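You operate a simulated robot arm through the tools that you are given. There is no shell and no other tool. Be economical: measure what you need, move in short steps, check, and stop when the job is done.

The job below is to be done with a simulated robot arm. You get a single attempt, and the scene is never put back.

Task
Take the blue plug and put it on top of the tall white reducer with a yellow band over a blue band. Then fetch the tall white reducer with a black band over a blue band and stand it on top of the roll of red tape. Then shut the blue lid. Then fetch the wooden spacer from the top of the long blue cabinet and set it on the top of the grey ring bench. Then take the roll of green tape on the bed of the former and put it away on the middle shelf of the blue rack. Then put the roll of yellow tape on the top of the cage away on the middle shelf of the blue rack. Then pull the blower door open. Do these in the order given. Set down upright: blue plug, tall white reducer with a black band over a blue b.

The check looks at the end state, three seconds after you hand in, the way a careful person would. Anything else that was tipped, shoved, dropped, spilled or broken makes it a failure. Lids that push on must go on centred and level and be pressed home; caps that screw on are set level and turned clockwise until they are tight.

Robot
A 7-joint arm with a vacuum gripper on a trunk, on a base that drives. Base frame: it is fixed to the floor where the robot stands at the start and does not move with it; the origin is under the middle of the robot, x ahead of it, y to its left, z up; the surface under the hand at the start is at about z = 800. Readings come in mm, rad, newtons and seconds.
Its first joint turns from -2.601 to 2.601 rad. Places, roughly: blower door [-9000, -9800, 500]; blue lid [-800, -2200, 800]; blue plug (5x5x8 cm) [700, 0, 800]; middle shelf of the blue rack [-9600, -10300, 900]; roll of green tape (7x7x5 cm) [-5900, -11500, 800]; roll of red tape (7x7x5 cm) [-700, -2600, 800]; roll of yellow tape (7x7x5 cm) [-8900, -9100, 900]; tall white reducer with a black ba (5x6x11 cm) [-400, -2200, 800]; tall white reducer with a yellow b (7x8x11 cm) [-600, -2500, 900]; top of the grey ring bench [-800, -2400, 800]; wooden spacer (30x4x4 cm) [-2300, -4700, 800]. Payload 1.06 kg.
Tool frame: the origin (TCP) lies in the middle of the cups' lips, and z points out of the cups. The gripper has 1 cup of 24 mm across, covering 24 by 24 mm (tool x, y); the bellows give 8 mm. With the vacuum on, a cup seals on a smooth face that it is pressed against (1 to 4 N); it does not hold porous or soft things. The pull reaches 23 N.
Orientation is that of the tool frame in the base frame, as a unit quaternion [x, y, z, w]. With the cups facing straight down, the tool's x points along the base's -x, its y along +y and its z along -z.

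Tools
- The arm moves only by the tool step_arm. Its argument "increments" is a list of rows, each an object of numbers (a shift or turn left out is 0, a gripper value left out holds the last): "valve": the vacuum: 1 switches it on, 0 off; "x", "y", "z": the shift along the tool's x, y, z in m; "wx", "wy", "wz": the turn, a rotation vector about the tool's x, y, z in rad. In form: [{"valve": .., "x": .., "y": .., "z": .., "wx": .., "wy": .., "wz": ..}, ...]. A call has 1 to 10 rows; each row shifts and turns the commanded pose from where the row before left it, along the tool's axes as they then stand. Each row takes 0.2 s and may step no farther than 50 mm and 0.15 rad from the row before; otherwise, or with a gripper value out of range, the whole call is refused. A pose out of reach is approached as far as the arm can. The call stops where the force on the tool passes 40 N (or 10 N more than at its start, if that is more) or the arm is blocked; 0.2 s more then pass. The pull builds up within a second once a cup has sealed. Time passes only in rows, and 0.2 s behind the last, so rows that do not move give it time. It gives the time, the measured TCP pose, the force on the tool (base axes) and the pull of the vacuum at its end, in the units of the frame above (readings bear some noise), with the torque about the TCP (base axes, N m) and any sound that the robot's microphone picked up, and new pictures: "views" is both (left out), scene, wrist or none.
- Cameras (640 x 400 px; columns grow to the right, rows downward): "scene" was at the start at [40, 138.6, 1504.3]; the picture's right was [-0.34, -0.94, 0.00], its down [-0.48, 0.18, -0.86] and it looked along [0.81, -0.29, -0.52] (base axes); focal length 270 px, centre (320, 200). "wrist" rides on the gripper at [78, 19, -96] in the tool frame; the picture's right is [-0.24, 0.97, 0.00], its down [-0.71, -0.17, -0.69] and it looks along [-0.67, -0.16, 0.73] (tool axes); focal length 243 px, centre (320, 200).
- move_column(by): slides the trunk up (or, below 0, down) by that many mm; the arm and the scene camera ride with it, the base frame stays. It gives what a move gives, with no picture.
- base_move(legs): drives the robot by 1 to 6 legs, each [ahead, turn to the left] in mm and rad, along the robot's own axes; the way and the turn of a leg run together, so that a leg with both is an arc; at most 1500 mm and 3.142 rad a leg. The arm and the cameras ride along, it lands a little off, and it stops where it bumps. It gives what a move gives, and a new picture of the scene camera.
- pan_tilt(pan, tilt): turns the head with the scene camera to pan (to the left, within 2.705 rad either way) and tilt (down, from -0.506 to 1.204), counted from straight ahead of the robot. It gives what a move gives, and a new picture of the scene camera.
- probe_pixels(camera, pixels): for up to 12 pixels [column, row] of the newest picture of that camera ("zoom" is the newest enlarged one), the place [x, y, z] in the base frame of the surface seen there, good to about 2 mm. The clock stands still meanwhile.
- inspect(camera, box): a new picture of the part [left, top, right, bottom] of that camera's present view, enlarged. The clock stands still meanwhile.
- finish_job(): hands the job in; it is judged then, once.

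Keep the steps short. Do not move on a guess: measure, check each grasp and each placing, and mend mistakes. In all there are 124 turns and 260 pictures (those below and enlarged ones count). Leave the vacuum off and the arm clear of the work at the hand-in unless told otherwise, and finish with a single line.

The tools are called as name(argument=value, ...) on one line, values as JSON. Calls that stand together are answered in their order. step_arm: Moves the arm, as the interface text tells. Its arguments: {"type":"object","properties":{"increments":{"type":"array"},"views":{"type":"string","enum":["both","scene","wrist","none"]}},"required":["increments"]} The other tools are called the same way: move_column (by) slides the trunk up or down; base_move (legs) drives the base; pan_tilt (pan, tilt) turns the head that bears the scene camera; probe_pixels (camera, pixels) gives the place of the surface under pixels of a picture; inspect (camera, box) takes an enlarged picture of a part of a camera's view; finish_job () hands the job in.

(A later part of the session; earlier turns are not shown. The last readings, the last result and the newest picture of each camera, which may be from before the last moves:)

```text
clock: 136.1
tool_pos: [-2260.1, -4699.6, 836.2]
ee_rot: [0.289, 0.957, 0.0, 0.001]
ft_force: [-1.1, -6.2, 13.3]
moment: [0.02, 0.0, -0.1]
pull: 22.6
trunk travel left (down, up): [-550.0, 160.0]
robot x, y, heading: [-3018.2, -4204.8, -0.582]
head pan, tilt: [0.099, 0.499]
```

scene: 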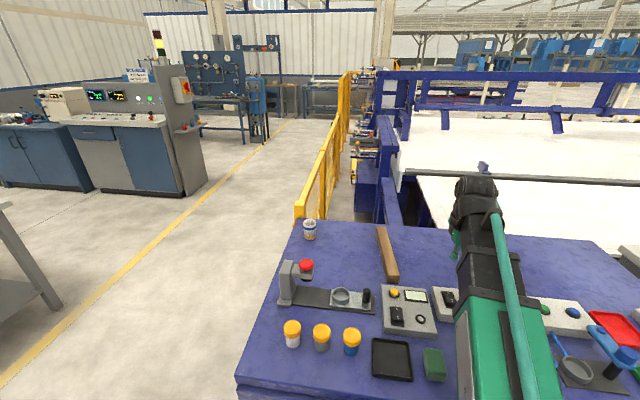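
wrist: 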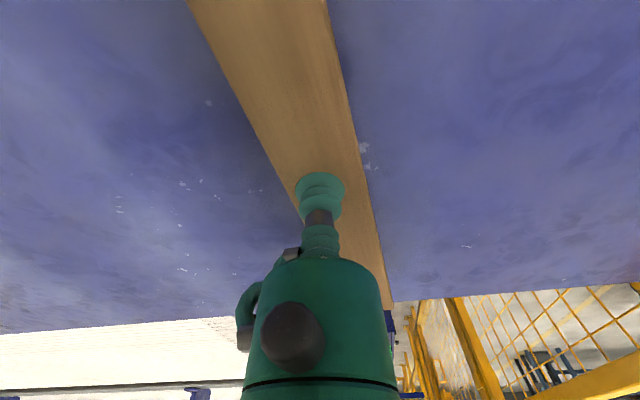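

Sealed. Lift 200 mm.

step_arm(increments=[{"z": -0.005}, {"z": -0.015}, {"z": -0.04}, {"z": -0.05}, {"z": -0.05}, {"z": -0.05}, {}], views="both")

```text
clock: 137.7
tool_pos: [-2256.5, -4700.6, 1046.9]
ee_rot: [0.289, 0.957, 0.0, 0.0]
ft_force: [0.6, 0.6, -3.1]
moment: [0.03, 0.0, 0.01]
pull: 23.0
trunk travel left (down, up): [-550.0, 160.0]
robot x, y, heading: [-3014.5, -4204.6, -0.586]
head pan, tilt: [0.099, 0.499]
```

scene: 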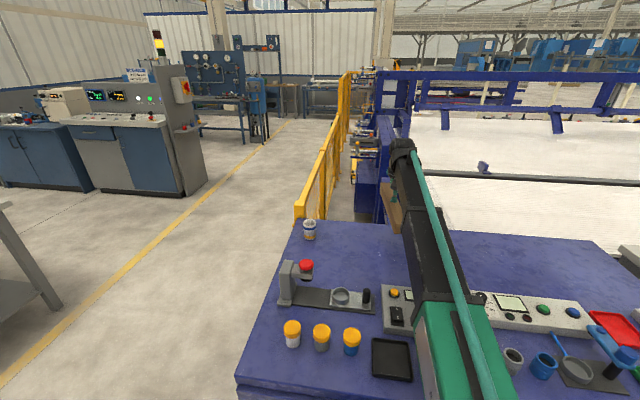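
wrist: 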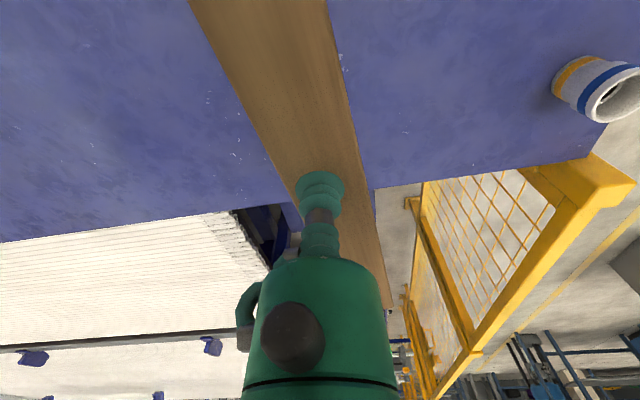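

Held level. Retract, back out and drive back along the aisle to the grey bench's left end.

step_arm(increments=[{"x": 0.05}, {"x": 0.05}, {"x": 0.05}, {"x": 0.05}, {"x": 0.04}, {}], views="none")

base_move(legs=[[-480, 0], [0, 1.53], [1500, 0], [1500, 0], [489, 0], [0, -1.573]])

pan_tilt(pan=0.0, tilt=0.55)

```text
clock: 139.1
tool_pos: [-2459.7, -4570.5, 1043.5]
ee_rot: [0.287, 0.958, 0.0, 0.001]
ft_force: [0.1, 0.7, -2.3]
moment: [-0.02, 0.02, -0.02]
pull: 23.1
trunk travel left (down, up): [-550.0, 160.0]
robot x, y, heading: [-3013.9, -4201.6, -0.579]
head pan, tilt: [0.099, 0.499]
```

```text
clock: 165.9
tool_pos: [-806.4, -1529.1, 1042.6]
ee_rot: [0.299, 0.954, 0.0, 0.0]
ft_force: [-0.4, -0.5, -2.2]
moment: [0.01, 0.01, 0.0]
pull: 23.4
trunk travel left (down, up): [-550.0, 160.0]
robot x, y, heading: [-1349.3, -1148.7, -0.61]
head pan, tilt: [0.099, 0.499]
```

scene: 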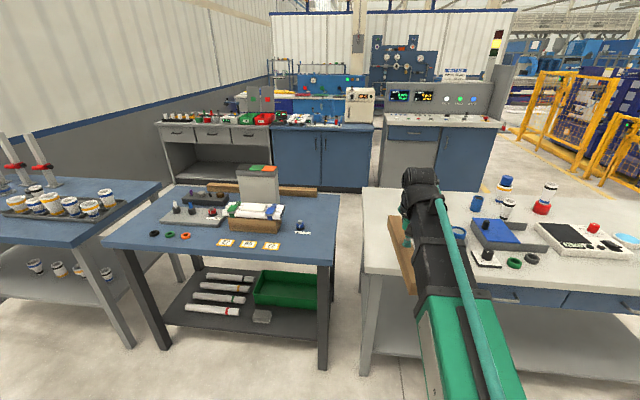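

```text
clock: 166.6
tool_pos: [-805.1, -1528.5, 1042.2]
ee_rot: [0.299, 0.954, 0.0, 0.0]
ft_force: [-0.2, 0.4, -1.6]
moment: [0.01, 0.04, 0.02]
pull: 23.0
trunk travel left (down, up): [-550.0, 160.0]
robot x, y, heading: [-1354.5, -1152.2, -0.604]
head pan, tilt: [0.0, 0.55]
```

scene: 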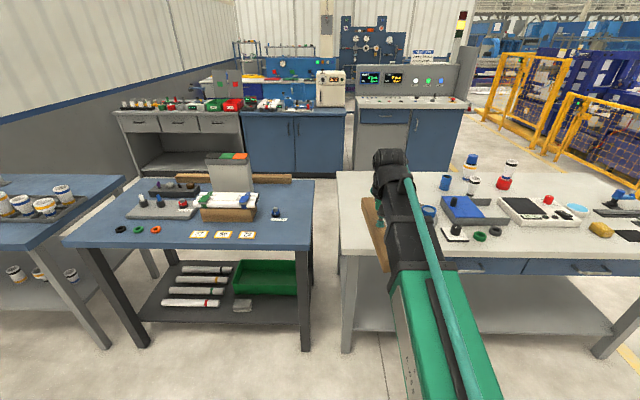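

Drive 420 mm toward the bench and look at the free left strip.

base_move(legs=[[410, 0]])

step_arm(increments=[{"y": -0.05}, {"y": -0.05}, {"y": -0.05}, {"y": -0.05}, {}], views="both")

```text
clock: 169.1
tool_pos: [-466.3, -1763.6, 1043.6]
ee_rot: [0.298, 0.955, -0.001, 0.001]
ft_force: [0.1, 0.8, -2.9]
moment: [-0.01, 0.02, -0.01]
pull: 22.7
trunk travel left (down, up): [-550.0, 160.0]
robot x, y, heading: [-1012.8, -1384.7, -0.607]
head pan, tilt: [0.0, 0.55]
```

scene: 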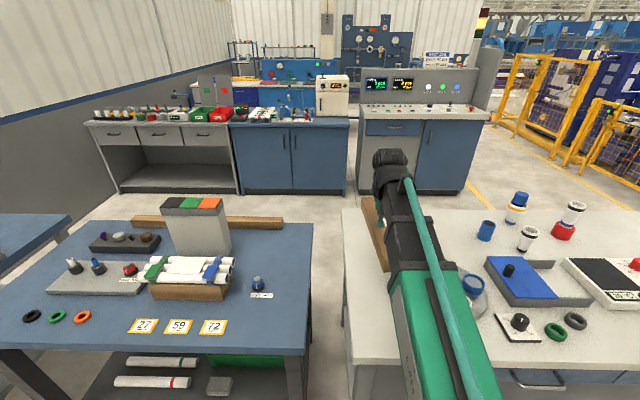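

```text
clock: 170.3
tool_pos: [-581.7, -1927.5, 1042.8]
ee_rot: [0.299, 0.954, 0.0, 0.001]
ft_force: [0.2, 0.5, -2.3]
moment: [0.01, -0.01, -0.01]
pull: 22.7
trunk travel left (down, up): [-550.0, 160.0]
robot x, y, heading: [-1011.9, -1382.7, -0.61]
head pan, tilt: [0.0, 0.55]
```

scene: 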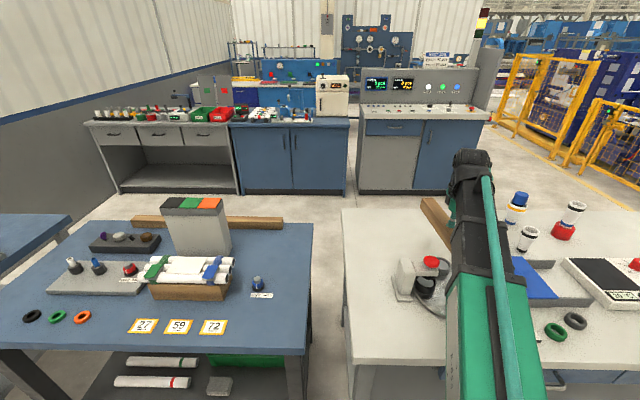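
wrist: 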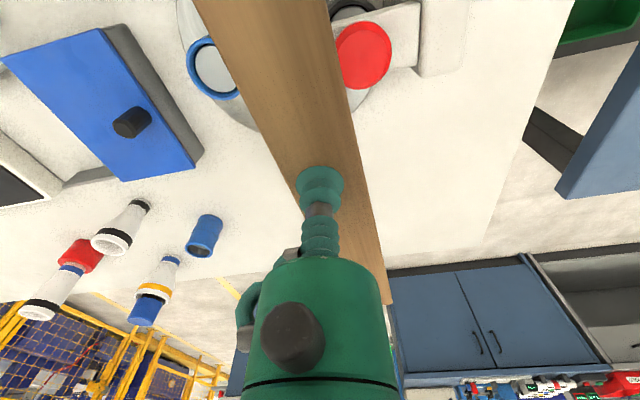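

probe_pixels(camera="scene", pixels=[[344, 215], [350, 355], [396, 292], [408, 300], [400, 262], [420, 310], [430, 260], [400, 335], [360, 240], [380, 260]])

probe_pixels(camera="wrist", pixels=[[340, 5], [345, 100], [420, 60], [470, 75], [380, 60], [250, 125], [215, 85], [500, 180], [330, 270], [440, 150], [400, 200]])

```text
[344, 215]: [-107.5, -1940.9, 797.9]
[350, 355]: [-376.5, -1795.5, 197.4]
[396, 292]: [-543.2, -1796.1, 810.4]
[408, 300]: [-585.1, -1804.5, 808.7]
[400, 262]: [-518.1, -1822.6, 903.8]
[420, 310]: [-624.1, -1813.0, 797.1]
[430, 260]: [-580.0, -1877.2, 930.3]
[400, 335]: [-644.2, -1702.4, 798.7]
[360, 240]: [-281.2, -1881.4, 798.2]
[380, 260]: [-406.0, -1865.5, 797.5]
```

```text
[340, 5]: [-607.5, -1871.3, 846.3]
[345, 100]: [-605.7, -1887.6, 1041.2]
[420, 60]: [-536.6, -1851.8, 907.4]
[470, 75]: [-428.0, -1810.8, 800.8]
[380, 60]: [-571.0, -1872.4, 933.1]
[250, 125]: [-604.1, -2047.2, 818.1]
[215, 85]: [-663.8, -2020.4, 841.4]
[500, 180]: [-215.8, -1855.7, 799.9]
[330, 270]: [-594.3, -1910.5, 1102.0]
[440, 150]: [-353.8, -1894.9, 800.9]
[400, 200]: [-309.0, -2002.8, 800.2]
```

The left strip of the bench is free. Target centre (-332,-1846), spacer lying along the strip, 60+ mm clear of the press.

step_arm(increments=[{"x": -0.0264, "y": 0.0349}, {"x": -0.0264, "y": 0.0349}, {"x": -0.0264, "y": 0.0349}, {"x": -0.0264, "y": 0.0349}, {"x": -0.0264, "y": 0.0349}, {"x": -0.0264, "y": 0.0349}, {}, {"z": 0.05}, {"z": 0.05}, {}], views="both")

```text
clock: 172.5
tool_pos: [-331.6, -1847.1, 945.6]
ee_rot: [0.298, 0.955, 0.0, 0.0]
ft_force: [-0.2, 0.5, -2.0]
moment: [-0.01, 0.01, 0.0]
pull: 22.9
trunk travel left (down, up): [-550.0, 160.0]
robot x, y, heading: [-1011.7, -1383.5, -0.603]
head pan, tilt: [0.0, 0.55]
```

scene: 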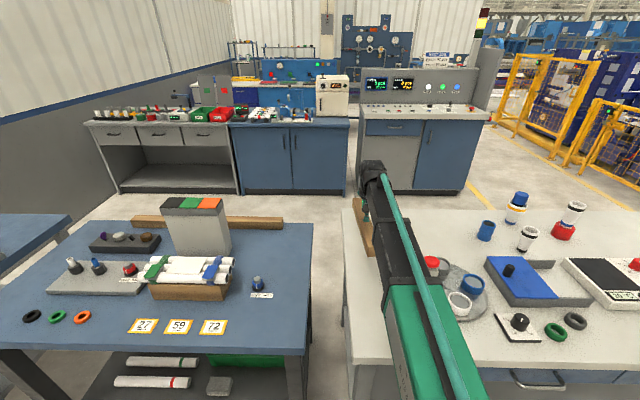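
wrist: 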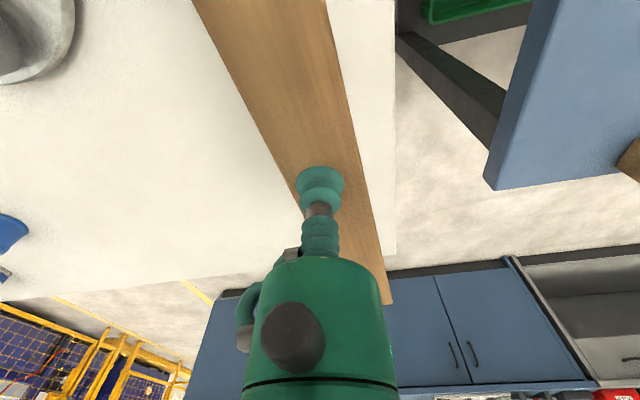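

step_arm(increments=[{"z": 0.05}, {"z": 0.04}, {"z": 0.01}, {"z": 0.005}, {"z": 0.002}, {}], views="wrist")

```text
clock: 173.9
tool_pos: [-333.6, -1845.0, 839.0]
ee_rot: [0.299, 0.954, 0.0, 0.001]
ft_force: [0.1, -1.4, 16.1]
moment: [0.05, -0.01, 0.03]
pull: 22.8
trunk travel left (down, up): [-550.0, 160.0]
robot x, y, heading: [-1012.9, -1382.6, -0.607]
head pan, tilt: [0.0, 0.55]
```

wrist: 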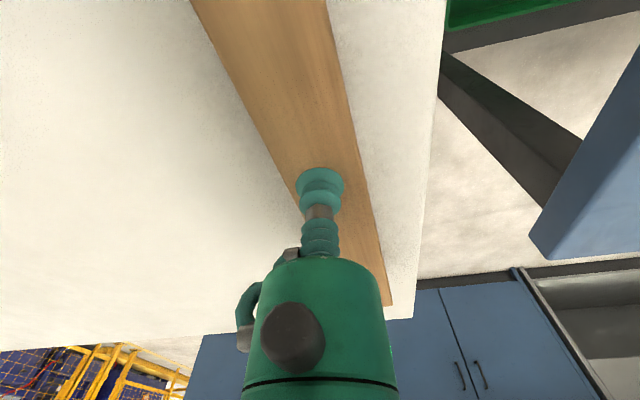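

On the bench. Release and rise; retract.

step_arm(increments=[{"valve": 0}, {}, {}, {}, {"z": -0.005}, {"z": -0.045}, {"z": -0.05}, {"z": -0.05}, {"z": -0.05}, {}], views="both")

step_arm(increments=[{"x": 0.05}, {"x": 0.05}, {"x": 0.05}, {"x": 0.05}, {}], views="wrist")

```text
clock: 176.1
tool_pos: [-334.3, -1842.4, 1040.5]
ee_rot: [0.299, 0.954, -0.001, 0.001]
ft_force: [0.6, 0.3, 0.6]
moment: [0.01, 0.01, -0.02]
pull: 0.0
trunk travel left (down, up): [-550.0, 160.0]
robot x, y, heading: [-1010.7, -1385.4, -0.608]
head pan, tilt: [0.0, 0.55]
```

scene: 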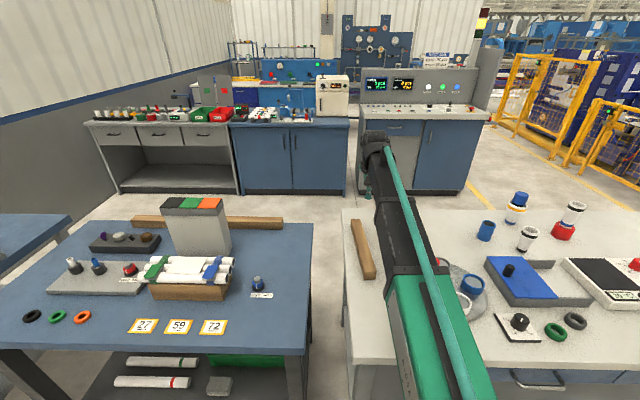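
wrist: 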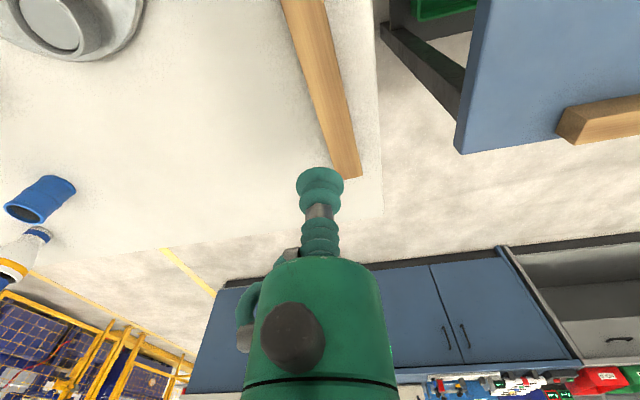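

```text
clock: 177.3
tool_pos: [-496.9, -1726.0, 1040.5]
ee_rot: [0.298, 0.955, 0.0, -0.001]
ft_force: [-0.8, -0.4, -0.4]
moment: [-0.01, 0.03, 0.0]
pull: 0.1
trunk travel left (down, up): [-550.0, 160.0]
robot x, y, heading: [-1015.5, -1383.6, -0.61]
head pan, tilt: [0.0, 0.55]
```

wrist: 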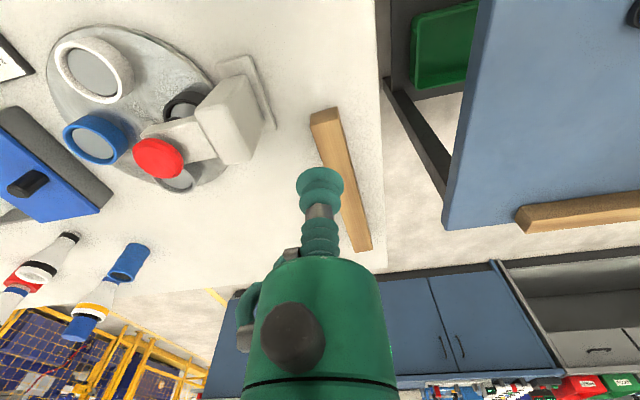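

Spacer lies safely. Now the long drive to the former. Back out and go along the aisle in stages.

base_move(legs=[[-450, 0], [0, -1.587], [1500, 0], [1500, 0], [1500, 0]])

pan_tilt(pan=0.2, tilt=0.25)

```text
clock: 204.9
tool_pos: [-4512.7, -5135.5, 1039.7]
ee_rot: [0.911, 0.413, 0.0, 0.0]
ft_force: [-0.3, -0.8, 0.2]
moment: [0.0, 0.0, 0.03]
pull: 0.1
trunk travel left (down, up): [-550.0, 160.0]
robot x, y, heading: [-4118.8, -4662.9, -2.287]
head pan, tilt: [0.0, 0.55]
```

scene: 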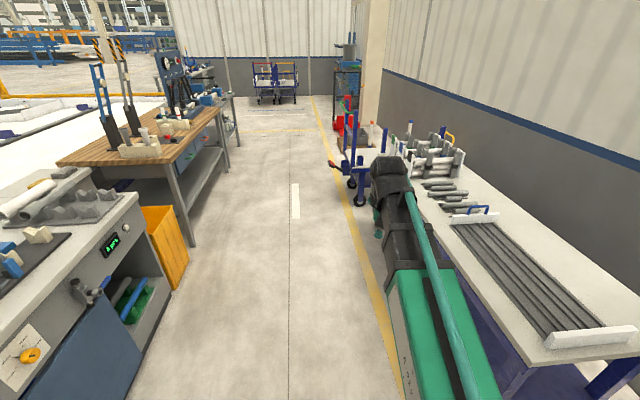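

```text
clock: 205.7
tool_pos: [-4512.9, -5135.0, 1039.1]
ee_rot: [0.911, 0.413, -0.001, 0.0]
ft_force: [-1.3, -0.2, 0.5]
moment: [0.01, -0.03, -0.01]
pull: 0.1
trunk travel left (down, up): [-550.0, 160.0]
robot x, y, heading: [-4113.5, -4660.1, -2.29]
head pan, tilt: [0.201, 0.25]
```

scene: 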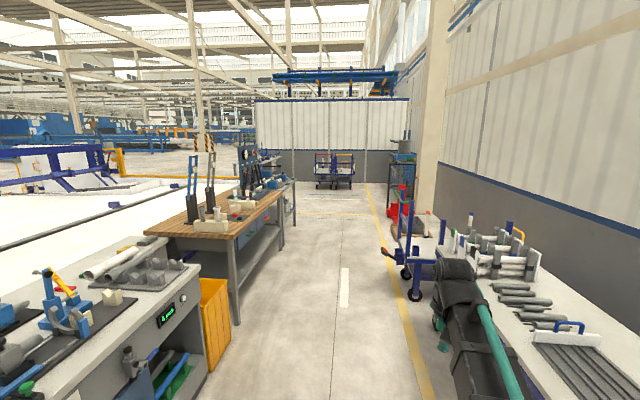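

probe_pixels(camera="scene", pixels=[[345, 290], [350, 200], [320, 215], [235, 320], [300, 225], [415, 295], [405, 278], [285, 200], [335, 170], [400, 190], [190, 170], [240, 185]])

inspect(camera="scene", box=[120, 100, 440, 300])

```text
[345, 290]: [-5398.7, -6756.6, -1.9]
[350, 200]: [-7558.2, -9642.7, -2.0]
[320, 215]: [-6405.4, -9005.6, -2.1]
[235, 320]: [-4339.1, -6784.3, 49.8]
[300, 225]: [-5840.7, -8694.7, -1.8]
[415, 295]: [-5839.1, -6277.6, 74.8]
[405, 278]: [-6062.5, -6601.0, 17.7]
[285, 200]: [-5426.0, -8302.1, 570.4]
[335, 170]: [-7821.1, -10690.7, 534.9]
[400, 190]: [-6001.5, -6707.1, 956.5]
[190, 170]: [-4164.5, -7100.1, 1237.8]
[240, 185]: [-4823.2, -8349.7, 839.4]
```

```text
2.00 times, centred on (280, 200) of scene
```

zoom: 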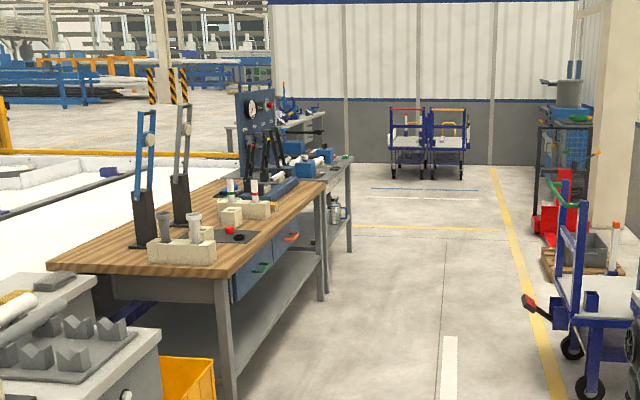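

Steer left into the middle of the aisle and go 3 m further.

base_move(legs=[[0, 0.214], [1500, 0], [1500, 0]])

pan_tilt(pan=0.5, tilt=0.25)

pan_tilt(pan=-0.35, tilt=0.25)

```text
clock: 220.7
tool_pos: [-5894.6, -7765.1, 1040.8]
ee_rot: [0.862, 0.507, -0.001, 0.001]
ft_force: [0.5, -0.3, -0.1]
moment: [0.01, 0.0, 0.0]
pull: 0.0
trunk travel left (down, up): [-550.0, 160.0]
robot x, y, heading: [-5603.6, -7221.0, -2.078]
head pan, tilt: [0.201, 0.25]
```

scene: 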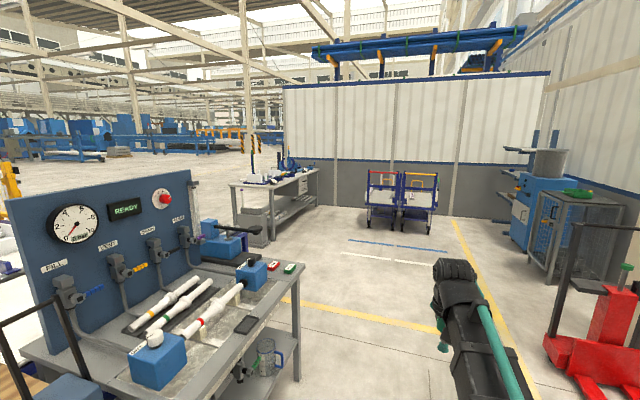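

```text
clock: 221.5
tool_pos: [-5894.9, -7765.9, 1039.9]
ee_rot: [0.863, 0.506, 0.001, 0.001]
ft_force: [-0.3, -0.2, 0.0]
moment: [0.0, 0.01, 0.03]
pull: 0.0
trunk travel left (down, up): [-550.0, 160.0]
robot x, y, heading: [-5604.0, -7220.9, -2.082]
head pan, tilt: [0.499, 0.25]
```

scene: 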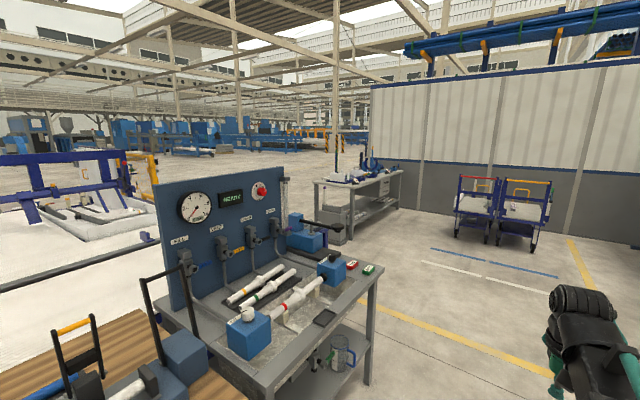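

```text
clock: 222.7
tool_pos: [-5896.1, -7764.8, 1039.6]
ee_rot: [0.863, 0.506, -0.001, 0.0]
ft_force: [-0.4, 0.0, -0.3]
moment: [0.0, -0.02, -0.02]
pull: 0.0
trunk travel left (down, up): [-550.0, 160.0]
robot x, y, heading: [-5603.1, -7219.2, -2.082]
head pan, tilt: [-0.351, 0.25]
```

scene: 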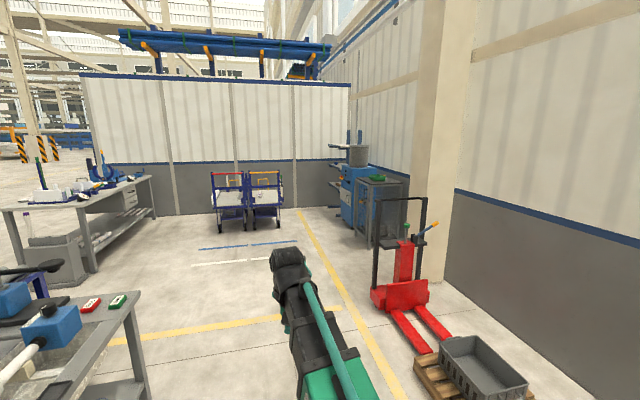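

pan_tilt(pan=0.4, tilt=0.25)

inspect(camera="scene", box=[280, 130, 400, 250])

probe_pixels(camera="scene", pixels=[[366, 187], [372, 218], [310, 238], [290, 186], [345, 190], [300, 220], [345, 265], [340, 390], [380, 280], [440, 260], [335, 175], [360, 170]])

```text
clock: 223.8
tool_pos: [-5894.3, -7765.6, 1039.2]
ee_rot: [0.862, 0.506, 0.0, -0.001]
ft_force: [-0.5, -0.4, 0.2]
moment: [0.0, 0.02, 0.02]
pull: 0.1
trunk travel left (down, up): [-550.0, 160.0]
robot x, y, heading: [-5603.6, -7221.1, -2.075]
head pan, tilt: [0.4, 0.25]
```

scene: 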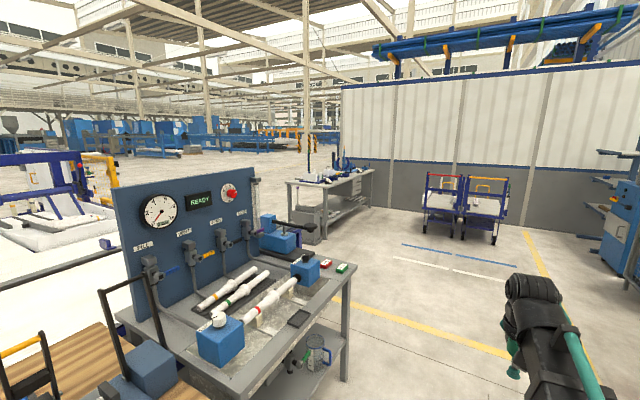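

```text
3.33 times, centred on (340, 190) of scene
```

zoom: 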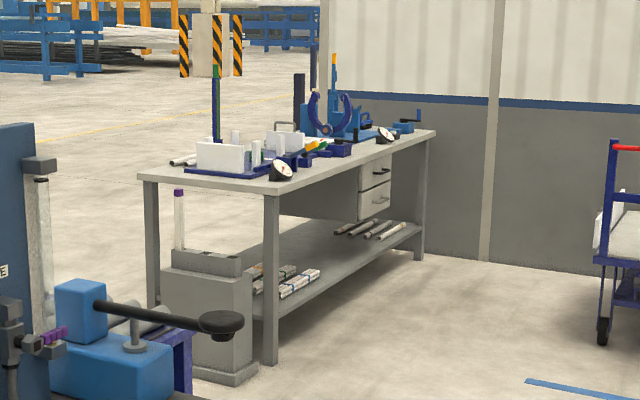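

```text
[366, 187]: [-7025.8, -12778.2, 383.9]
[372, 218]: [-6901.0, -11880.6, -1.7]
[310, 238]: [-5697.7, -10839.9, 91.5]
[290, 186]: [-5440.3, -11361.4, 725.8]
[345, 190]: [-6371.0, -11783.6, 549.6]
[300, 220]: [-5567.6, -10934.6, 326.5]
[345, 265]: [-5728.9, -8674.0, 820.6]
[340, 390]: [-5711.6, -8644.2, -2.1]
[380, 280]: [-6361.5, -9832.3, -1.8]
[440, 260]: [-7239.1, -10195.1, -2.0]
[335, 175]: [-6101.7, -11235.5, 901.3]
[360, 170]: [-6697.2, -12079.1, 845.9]
```

The former's bench is ahead-left (around (-6100,-11400)). Approach via the free aisle.

base_move(legs=[[1500, 0], [0, 0.2], [1400, 0]])

pan_tilt(pan=0.4, tilt=0.3)

```text
clock: 238.7
tool_pos: [-6923.0, -10496.8, 1039.2]
ee_rot: [0.806, 0.592, 0.0, 0.0]
ft_force: [0.0, 0.1, -1.0]
moment: [-0.02, 0.01, 0.02]
pull: 0.0
trunk travel left (down, up): [-550.0, 160.0]
robot x, y, heading: [-6751.1, -9902.7, -1.872]
head pan, tilt: [0.4, 0.25]
```

scene: 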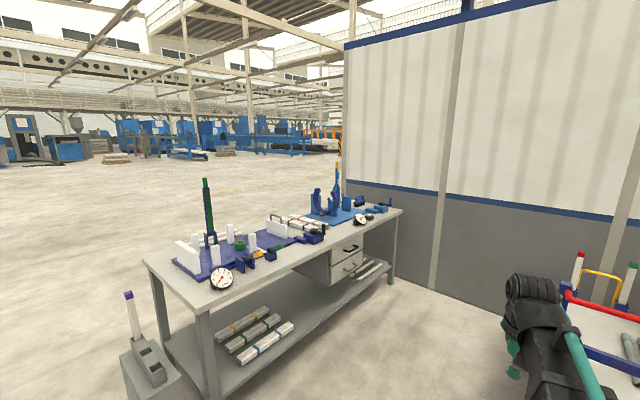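

```text
clock: 239.3
tool_pos: [-6922.4, -10496.9, 1040.0]
ee_rot: [0.806, 0.592, 0.001, 0.0]
ft_force: [0.4, 1.2, -0.1]
moment: [-0.01, 0.03, 0.03]
pull: 0.1
trunk travel left (down, up): [-550.0, 160.0]
robot x, y, heading: [-6749.2, -9900.0, -1.881]
head pan, tilt: [0.4, 0.3]
```

scene: 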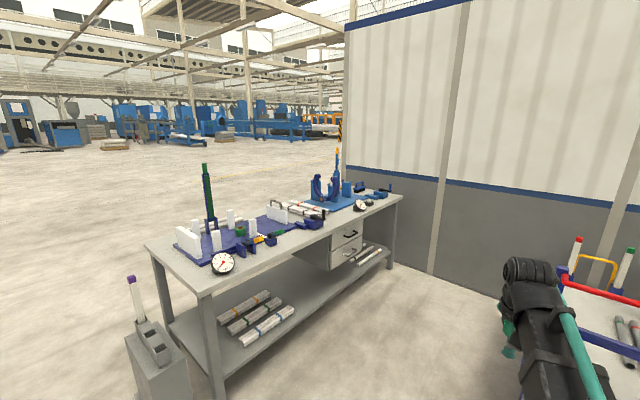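

inspect(camera="scene", box=[160, 180, 320, 280])

probe_pixels(camera="scene", pixels=[[205, 297], [401, 195], [150, 247], [215, 395], [240, 231], [395, 265], [560, 310], [450, 330], [430, 400]])

```text
4.00 times, centred on (240, 230) of scene
```

zoom: 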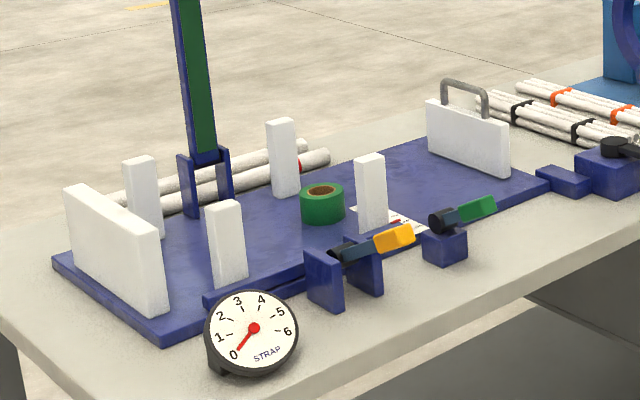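

```text
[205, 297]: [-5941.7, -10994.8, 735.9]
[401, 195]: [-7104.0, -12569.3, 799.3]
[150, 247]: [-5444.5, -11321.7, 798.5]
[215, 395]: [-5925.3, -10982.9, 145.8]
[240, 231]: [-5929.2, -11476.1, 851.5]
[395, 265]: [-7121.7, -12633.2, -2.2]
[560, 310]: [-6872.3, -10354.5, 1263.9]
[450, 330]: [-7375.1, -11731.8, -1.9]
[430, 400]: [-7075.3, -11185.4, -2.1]
```

Green tape at (-5930,-11478), top z≈851, standing among white posts. Drive to face it.

base_move(legs=[[0, 0.142], [878, 0], [0, 1.098]])

pan_tilt(pan=0.0, tilt=0.5)

```text
clock: 247.2
tool_pos: [-6389.3, -11128.4, 1040.1]
ee_rot: [0.321, 0.947, 0.0, 0.0]
ft_force: [0.3, -0.1, -0.4]
moment: [-0.01, -0.02, 0.0]
pull: 0.0
trunk travel left (down, up): [-550.0, 160.0]
robot x, y, heading: [-6886.4, -10762.9, -0.649]
head pan, tilt: [0.4, 0.3]
```

scene: 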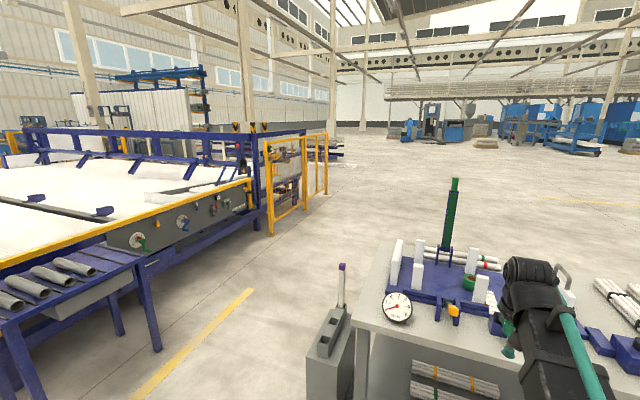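

```text
clock: 248.1
tool_pos: [-6390.5, -11127.9, 1039.6]
ee_rot: [0.321, 0.947, 0.0, 0.0]
ft_force: [-0.2, -0.2, -0.1]
moment: [0.01, -0.03, 0.0]
pull: 0.1
trunk travel left (down, up): [-550.0, 160.0]
robot x, y, heading: [-6887.0, -10761.4, -0.655]
head pan, tilt: [0.0, 0.499]
```

scene: 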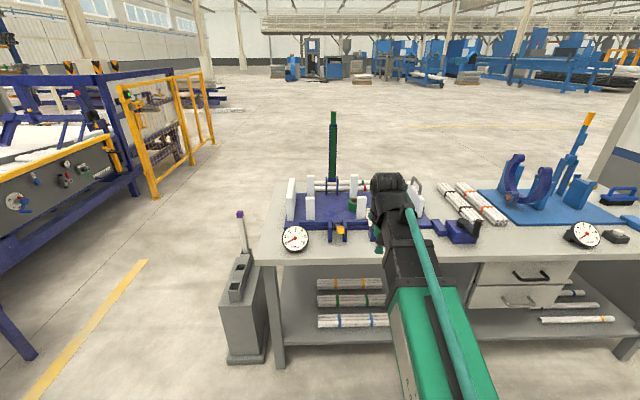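

base_move(legs=[[440, 0]])

step_arm(increments=[{}], views="wrist")

```text
clock: 250.8
tool_pos: [-6047.9, -11397.0, 1039.1]
ee_rot: [0.324, 0.946, 0.0, 0.001]
ft_force: [0.6, -0.4, -0.2]
moment: [0.02, 0.02, -0.01]
pull: 0.0
trunk travel left (down, up): [-550.0, 160.0]
robot x, y, heading: [-6546.3, -11022.1, -0.657]
head pan, tilt: [0.0, 0.499]
```

scene: 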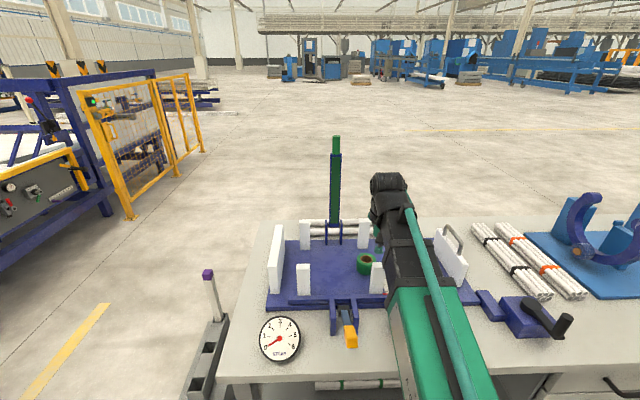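

```text
clock: 251.2
tool_pos: [-6048.4, -11396.8, 1039.7]
ee_rot: [0.325, 0.946, -0.001, 0.001]
ft_force: [-0.5, 1.2, -0.2]
moment: [0.0, -0.01, 0.01]
pull: 0.0
trunk travel left (down, up): [-550.0, 160.0]
robot x, y, heading: [-6546.7, -11026.0, -0.66]
head pan, tilt: [0.0, 0.499]
```

wrist: 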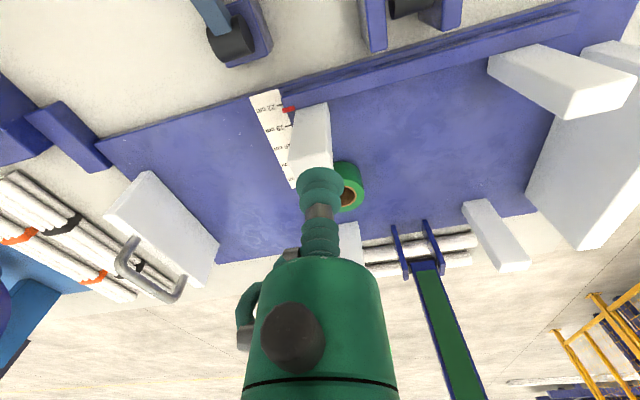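

inspect(camera="scene", box=[296, 200, 392, 300])

probe_pixels(camera="scene", pixels=[[377, 266], [361, 222], [303, 266], [334, 140], [365, 254], [365, 262], [365, 250], [358, 256], [372, 256]])

```text
4.00 times, centred on (344, 250) of scene
```

zoom: 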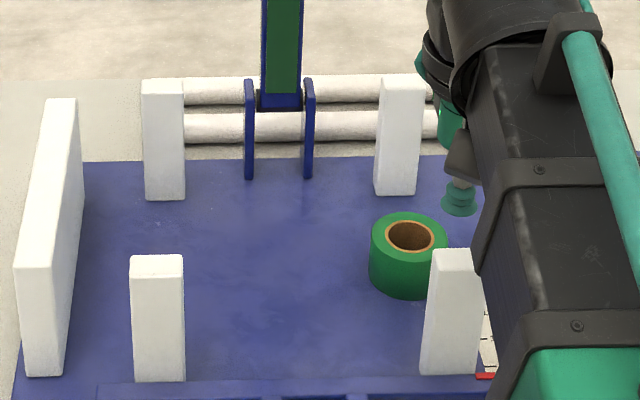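

```text
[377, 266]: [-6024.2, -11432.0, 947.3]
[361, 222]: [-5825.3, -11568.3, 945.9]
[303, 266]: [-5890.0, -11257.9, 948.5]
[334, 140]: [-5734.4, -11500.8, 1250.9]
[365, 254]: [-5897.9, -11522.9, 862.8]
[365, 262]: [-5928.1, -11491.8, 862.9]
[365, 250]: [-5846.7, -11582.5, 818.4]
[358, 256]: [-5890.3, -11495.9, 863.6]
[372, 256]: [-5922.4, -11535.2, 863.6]
```

probe_pixels(camera="zoom", pixels=[[408, 236], [408, 245], [400, 228], [420, 240], [372, 238], [446, 240], [410, 213], [405, 258], [387, 236], [433, 236], [457, 255], [400, 85]])

```text
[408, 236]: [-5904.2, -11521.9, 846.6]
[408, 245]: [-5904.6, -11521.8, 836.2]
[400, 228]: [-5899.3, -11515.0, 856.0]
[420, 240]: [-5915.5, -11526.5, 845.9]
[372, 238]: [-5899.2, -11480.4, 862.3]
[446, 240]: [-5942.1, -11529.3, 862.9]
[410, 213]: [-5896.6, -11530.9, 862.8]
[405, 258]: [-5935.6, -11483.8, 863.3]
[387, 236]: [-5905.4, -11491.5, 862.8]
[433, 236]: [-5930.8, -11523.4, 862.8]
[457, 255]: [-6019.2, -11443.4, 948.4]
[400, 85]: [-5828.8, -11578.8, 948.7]
```

Tape centre ≈ (-5918,-11506), top z 863; posts up to z 948 around it. Move above it at z 1040 and look straight at its bore.

step_arm(increments=[{"x": -0.0424, "y": -0.0016}, {"x": -0.0424, "y": -0.0016}, {"x": -0.0424, "y": -0.0016}, {"x": -0.0424, "y": -0.0016}, {}, {}], views="wrist")

inspect(camera="wrist", box=[256, 20, 384, 120])

```text
clock: 252.6
tool_pos: [-5917.1, -11504.8, 1041.6]
ee_rot: [0.325, 0.946, 0.0, 0.0]
ft_force: [-0.1, -0.3, 0.9]
moment: [-0.01, 0.01, 0.03]
pull: 0.2
trunk travel left (down, up): [-550.0, 160.0]
robot x, y, heading: [-6545.4, -11026.1, -0.659]
head pan, tilt: [0.0, 0.499]
```

wrist: 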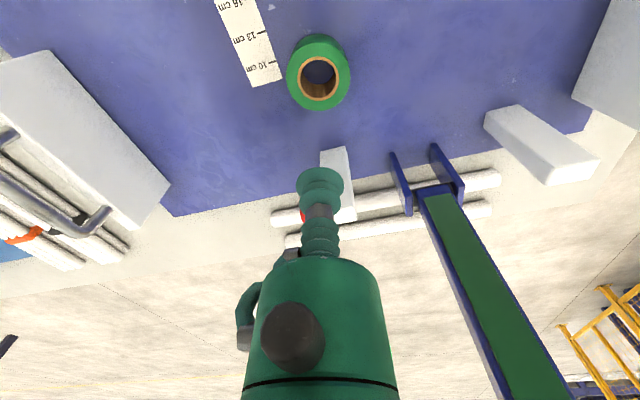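

```text
4.00 times, centred on (320, 70) of wrist
```

zoom: 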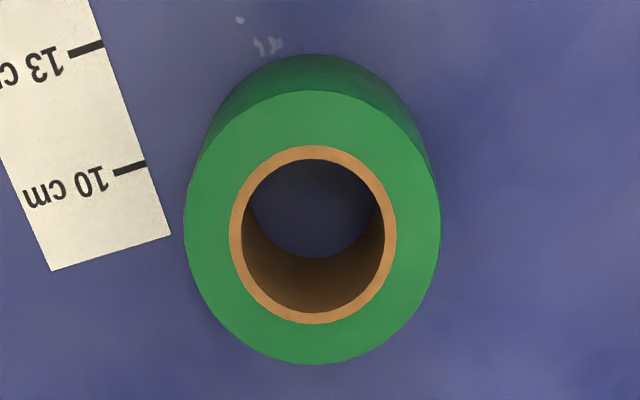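

The bore is a true through-hole, ring width ~16 mm. First rotate the tool so the camera clears the front post, go down to z≈885 over the ring and look.

step_arm(increments=[{"wz": 0.15}, {"wz": 0.15}, {"wz": 0.15}, {"wz": 0.15}, {"wz": 0.15}, {"z": 0.05}, {"z": 0.05}, {"z": 0.05}, {}], views="both")

```text
clock: 254.6
tool_pos: [-5917.9, -11504.9, 888.7]
ee_rot: [0.648, 0.761, 0.0, 0.0]
ft_force: [-0.4, 0.8, 0.1]
moment: [-0.01, 0.02, 0.03]
pull: 0.1
trunk travel left (down, up): [-550.0, 160.0]
robot x, y, heading: [-6548.1, -11024.8, -0.657]
head pan, tilt: [0.0, 0.499]
```

scene: 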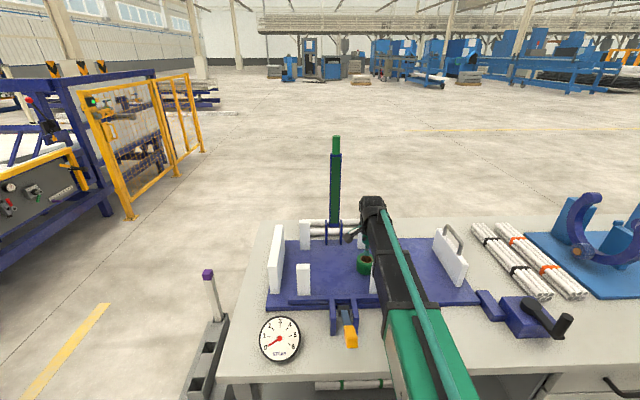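
wrist: 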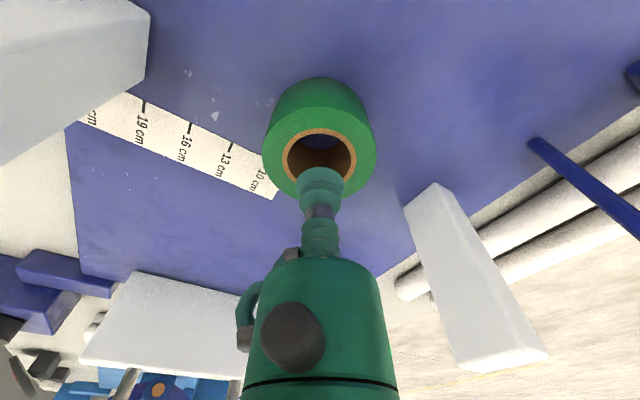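

Shift to the middle of the ring's width (27 mm toward the camera), and try to seal there.

step_arm(increments=[{"x": 0.027}, {"z": 0.015}, {"valve": 1, "z": 0.007}, {"z": 0.004}, {"z": 0.002}, {}, {}, {}], views="wrist")

```text
clock: 256.4
tool_pos: [-5923.6, -11478.8, 862.4]
ee_rot: [0.648, 0.762, -0.001, 0.0]
ft_force: [0.9, 0.5, 2.5]
moment: [-0.02, 0.0, -0.03]
pull: 0.2
trunk travel left (down, up): [-550.0, 160.0]
robot x, y, heading: [-6543.7, -11027.2, -0.66]
head pan, tilt: [0.0, 0.499]
```

wrist: 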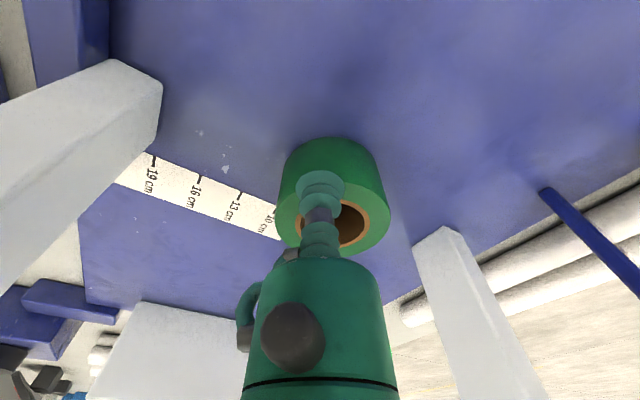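

No seal yet at 2.5 N. Try a little more pressure and small shifts.

step_arm(increments=[{"z": 0.003}, {}, {}, {}], views="none")

step_arm(increments=[{"z": -0.005}, {"x": 0.002, "y": 0.003}, {"z": 0.005}, {"z": 0.001}, {}, {}], views="wrist")

inspect(camera="wrist", box=[240, 120, 400, 260])

```text
clock: 257.4
tool_pos: [-5923.1, -11477.2, 859.5]
ee_rot: [0.648, 0.762, 0.0, 0.0]
ft_force: [0.5, 1.1, 4.1]
moment: [-0.01, 0.04, 0.0]
pull: 0.0
trunk travel left (down, up): [-550.0, 160.0]
robot x, y, heading: [-6544.0, -11029.9, -0.664]
head pan, tilt: [0.0, 0.499]
```

```text
clock: 258.8
tool_pos: [-5920.1, -11475.1, 858.7]
ee_rot: [0.648, 0.762, 0.0, 0.0]
ft_force: [1.9, 0.4, 5.1]
moment: [-0.01, 0.03, 0.0]
pull: 0.1
trunk travel left (down, up): [-550.0, 160.0]
robot x, y, heading: [-6547.9, -11025.9, -0.653]
head pan, tilt: [0.0, 0.499]
```

wrist: 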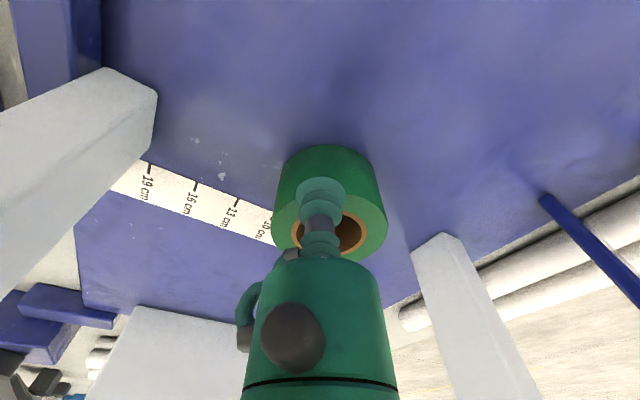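

```text
2.86 times, centred on (320, 190) of wrist
```

zoom: 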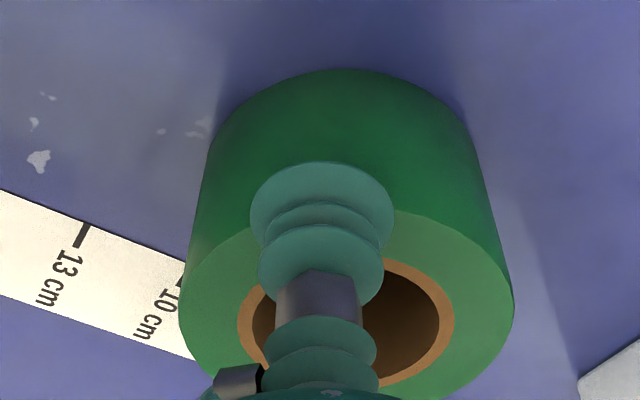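

The ring is too narrow for the cup, so I'll have to hold the roll by its side wall with the tool near-horizontal. Switch off, rise, and measure the obstacles in front.

step_arm(increments=[{"valve": 0}, {"z": -0.02}, {"z": -0.05}, {"z": -0.05}, {"z": -0.05}, {"z": -0.05}, {"x": 0.0, "y": -0.05}, {"y": -0.05}, {}], views="both")

probe_pixels(camera="scene", pixels=[[337, 305], [352, 303], [343, 295], [348, 330], [351, 345], [280, 320], [274, 230], [276, 280], [303, 266], [307, 222], [330, 225], [340, 225]])

```text
clock: 260.8
tool_pos: [-6021.0, -11494.5, 1075.2]
ee_rot: [0.648, 0.761, -0.001, 0.0]
ft_force: [-0.7, 0.3, -0.1]
moment: [-0.02, -0.01, 0.0]
pull: 0.0
trunk travel left (down, up): [-550.0, 160.0]
robot x, y, heading: [-6546.5, -11024.2, -0.661]
head pan, tilt: [0.0, 0.499]
```

scene: 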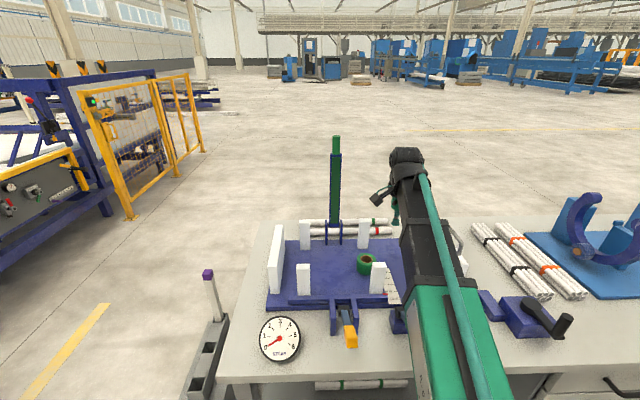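
wrist: 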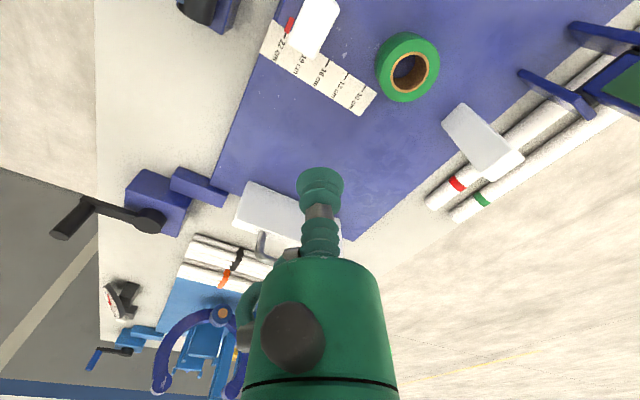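

```text
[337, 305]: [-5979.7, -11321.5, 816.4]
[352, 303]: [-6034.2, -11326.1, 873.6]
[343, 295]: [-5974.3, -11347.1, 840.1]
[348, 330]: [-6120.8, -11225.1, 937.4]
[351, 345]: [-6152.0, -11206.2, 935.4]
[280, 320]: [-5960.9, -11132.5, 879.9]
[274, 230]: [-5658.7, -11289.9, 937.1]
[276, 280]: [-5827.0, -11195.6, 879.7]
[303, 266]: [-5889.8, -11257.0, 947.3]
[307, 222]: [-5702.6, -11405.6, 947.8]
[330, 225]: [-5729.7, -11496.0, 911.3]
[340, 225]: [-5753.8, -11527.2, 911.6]
```

probe_pixels(camera="wrist", pixels=[[310, 20], [205, 10], [235, 12], [275, 195], [245, 190], [300, 215], [265, 240], [200, 185], [150, 195], [350, 238], [218, 170], [470, 125]])

probe_pixels(camera="wrist", pixels=[[410, 70], [380, 70], [440, 70], [408, 35], [405, 100], [455, 185], [430, 205], [480, 180], [580, 35], [545, 85], [400, 250], [360, 100]])

```text
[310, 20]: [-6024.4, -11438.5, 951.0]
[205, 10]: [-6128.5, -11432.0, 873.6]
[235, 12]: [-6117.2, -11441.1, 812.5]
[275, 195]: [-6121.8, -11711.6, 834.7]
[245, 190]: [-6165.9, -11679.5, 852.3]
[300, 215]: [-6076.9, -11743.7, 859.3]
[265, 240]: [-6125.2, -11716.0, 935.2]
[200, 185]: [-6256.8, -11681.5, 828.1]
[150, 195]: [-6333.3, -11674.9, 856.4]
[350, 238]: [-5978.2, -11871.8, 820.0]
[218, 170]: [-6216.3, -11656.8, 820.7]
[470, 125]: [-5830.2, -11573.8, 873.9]
```

```text
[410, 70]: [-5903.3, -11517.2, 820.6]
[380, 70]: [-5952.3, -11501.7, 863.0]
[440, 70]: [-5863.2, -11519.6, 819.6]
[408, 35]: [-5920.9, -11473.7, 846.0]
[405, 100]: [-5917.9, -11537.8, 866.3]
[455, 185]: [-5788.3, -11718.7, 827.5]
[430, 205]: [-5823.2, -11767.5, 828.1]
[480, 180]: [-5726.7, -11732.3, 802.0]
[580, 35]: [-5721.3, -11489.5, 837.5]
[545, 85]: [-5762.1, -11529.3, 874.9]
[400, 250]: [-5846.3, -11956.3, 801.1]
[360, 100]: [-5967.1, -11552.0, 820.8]
```

The bed's right half (u 420–660) is empty. Plan: insert the cup in the roll's bore, slide the roll along the bed to a clear spot near the front, then take it from the side. First go over the bore with the camera turned away from the posts.

step_arm(increments=[{"x": -0.0093, "y": 0.0332}, {"x": -0.0093, "y": 0.0332}, {"x": -0.0092, "y": 0.0333}, {"wz": 0.135}, {"wz": 0.135}, {"wz": 0.135}, {"wz": 0.135}, {"wz": 0.135}, {"wz": 0.135}, {}], views="wrist")

inspect(camera="wrist", box=[256, 20, 384, 120])

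```text
clock: 263.0
tool_pos: [-5916.4, -11504.0, 1077.2]
ee_rot: [0.896, 0.444, 0.0, 0.001]
ft_force: [0.3, -0.7, -0.2]
moment: [0.03, 0.0, 0.02]
pull: 0.3
trunk travel left (down, up): [-550.0, 160.0]
robot x, y, heading: [-6546.8, -11026.2, -0.658]
head pan, tilt: [0.0, 0.499]
```

wrist: 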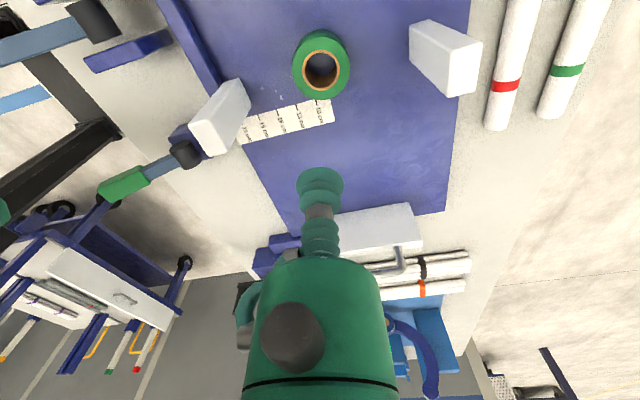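

```text
4.00 times, centred on (320, 70) of wrist
```

zoom: 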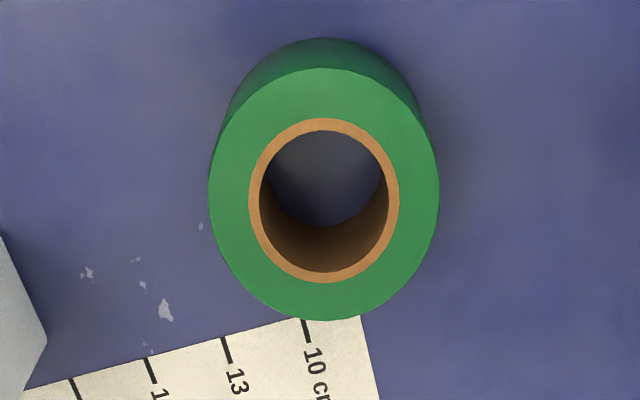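

probe_pixels(camera="zoom", pixels=[[214, 200], [434, 200], [325, 72], [325, 315], [254, 200], [393, 200], [325, 124], [325, 277]])

probe_pixels(camera="wrist", pixels=[[125, 185], [105, 195], [180, 155], [150, 168], [305, 240], [262, 190], [430, 45], [290, 130]])

```text
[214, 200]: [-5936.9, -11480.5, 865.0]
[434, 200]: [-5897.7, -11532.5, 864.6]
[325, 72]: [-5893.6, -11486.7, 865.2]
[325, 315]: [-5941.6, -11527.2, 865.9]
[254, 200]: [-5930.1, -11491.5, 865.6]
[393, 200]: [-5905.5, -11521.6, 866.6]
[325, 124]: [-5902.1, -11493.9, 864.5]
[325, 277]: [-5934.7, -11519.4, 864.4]
```

```text
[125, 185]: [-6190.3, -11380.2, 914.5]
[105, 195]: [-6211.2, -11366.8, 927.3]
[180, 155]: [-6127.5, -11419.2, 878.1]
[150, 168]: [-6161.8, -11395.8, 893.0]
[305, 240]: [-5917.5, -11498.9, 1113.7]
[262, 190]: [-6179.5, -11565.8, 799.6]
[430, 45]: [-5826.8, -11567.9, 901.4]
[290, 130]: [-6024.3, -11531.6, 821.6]
```

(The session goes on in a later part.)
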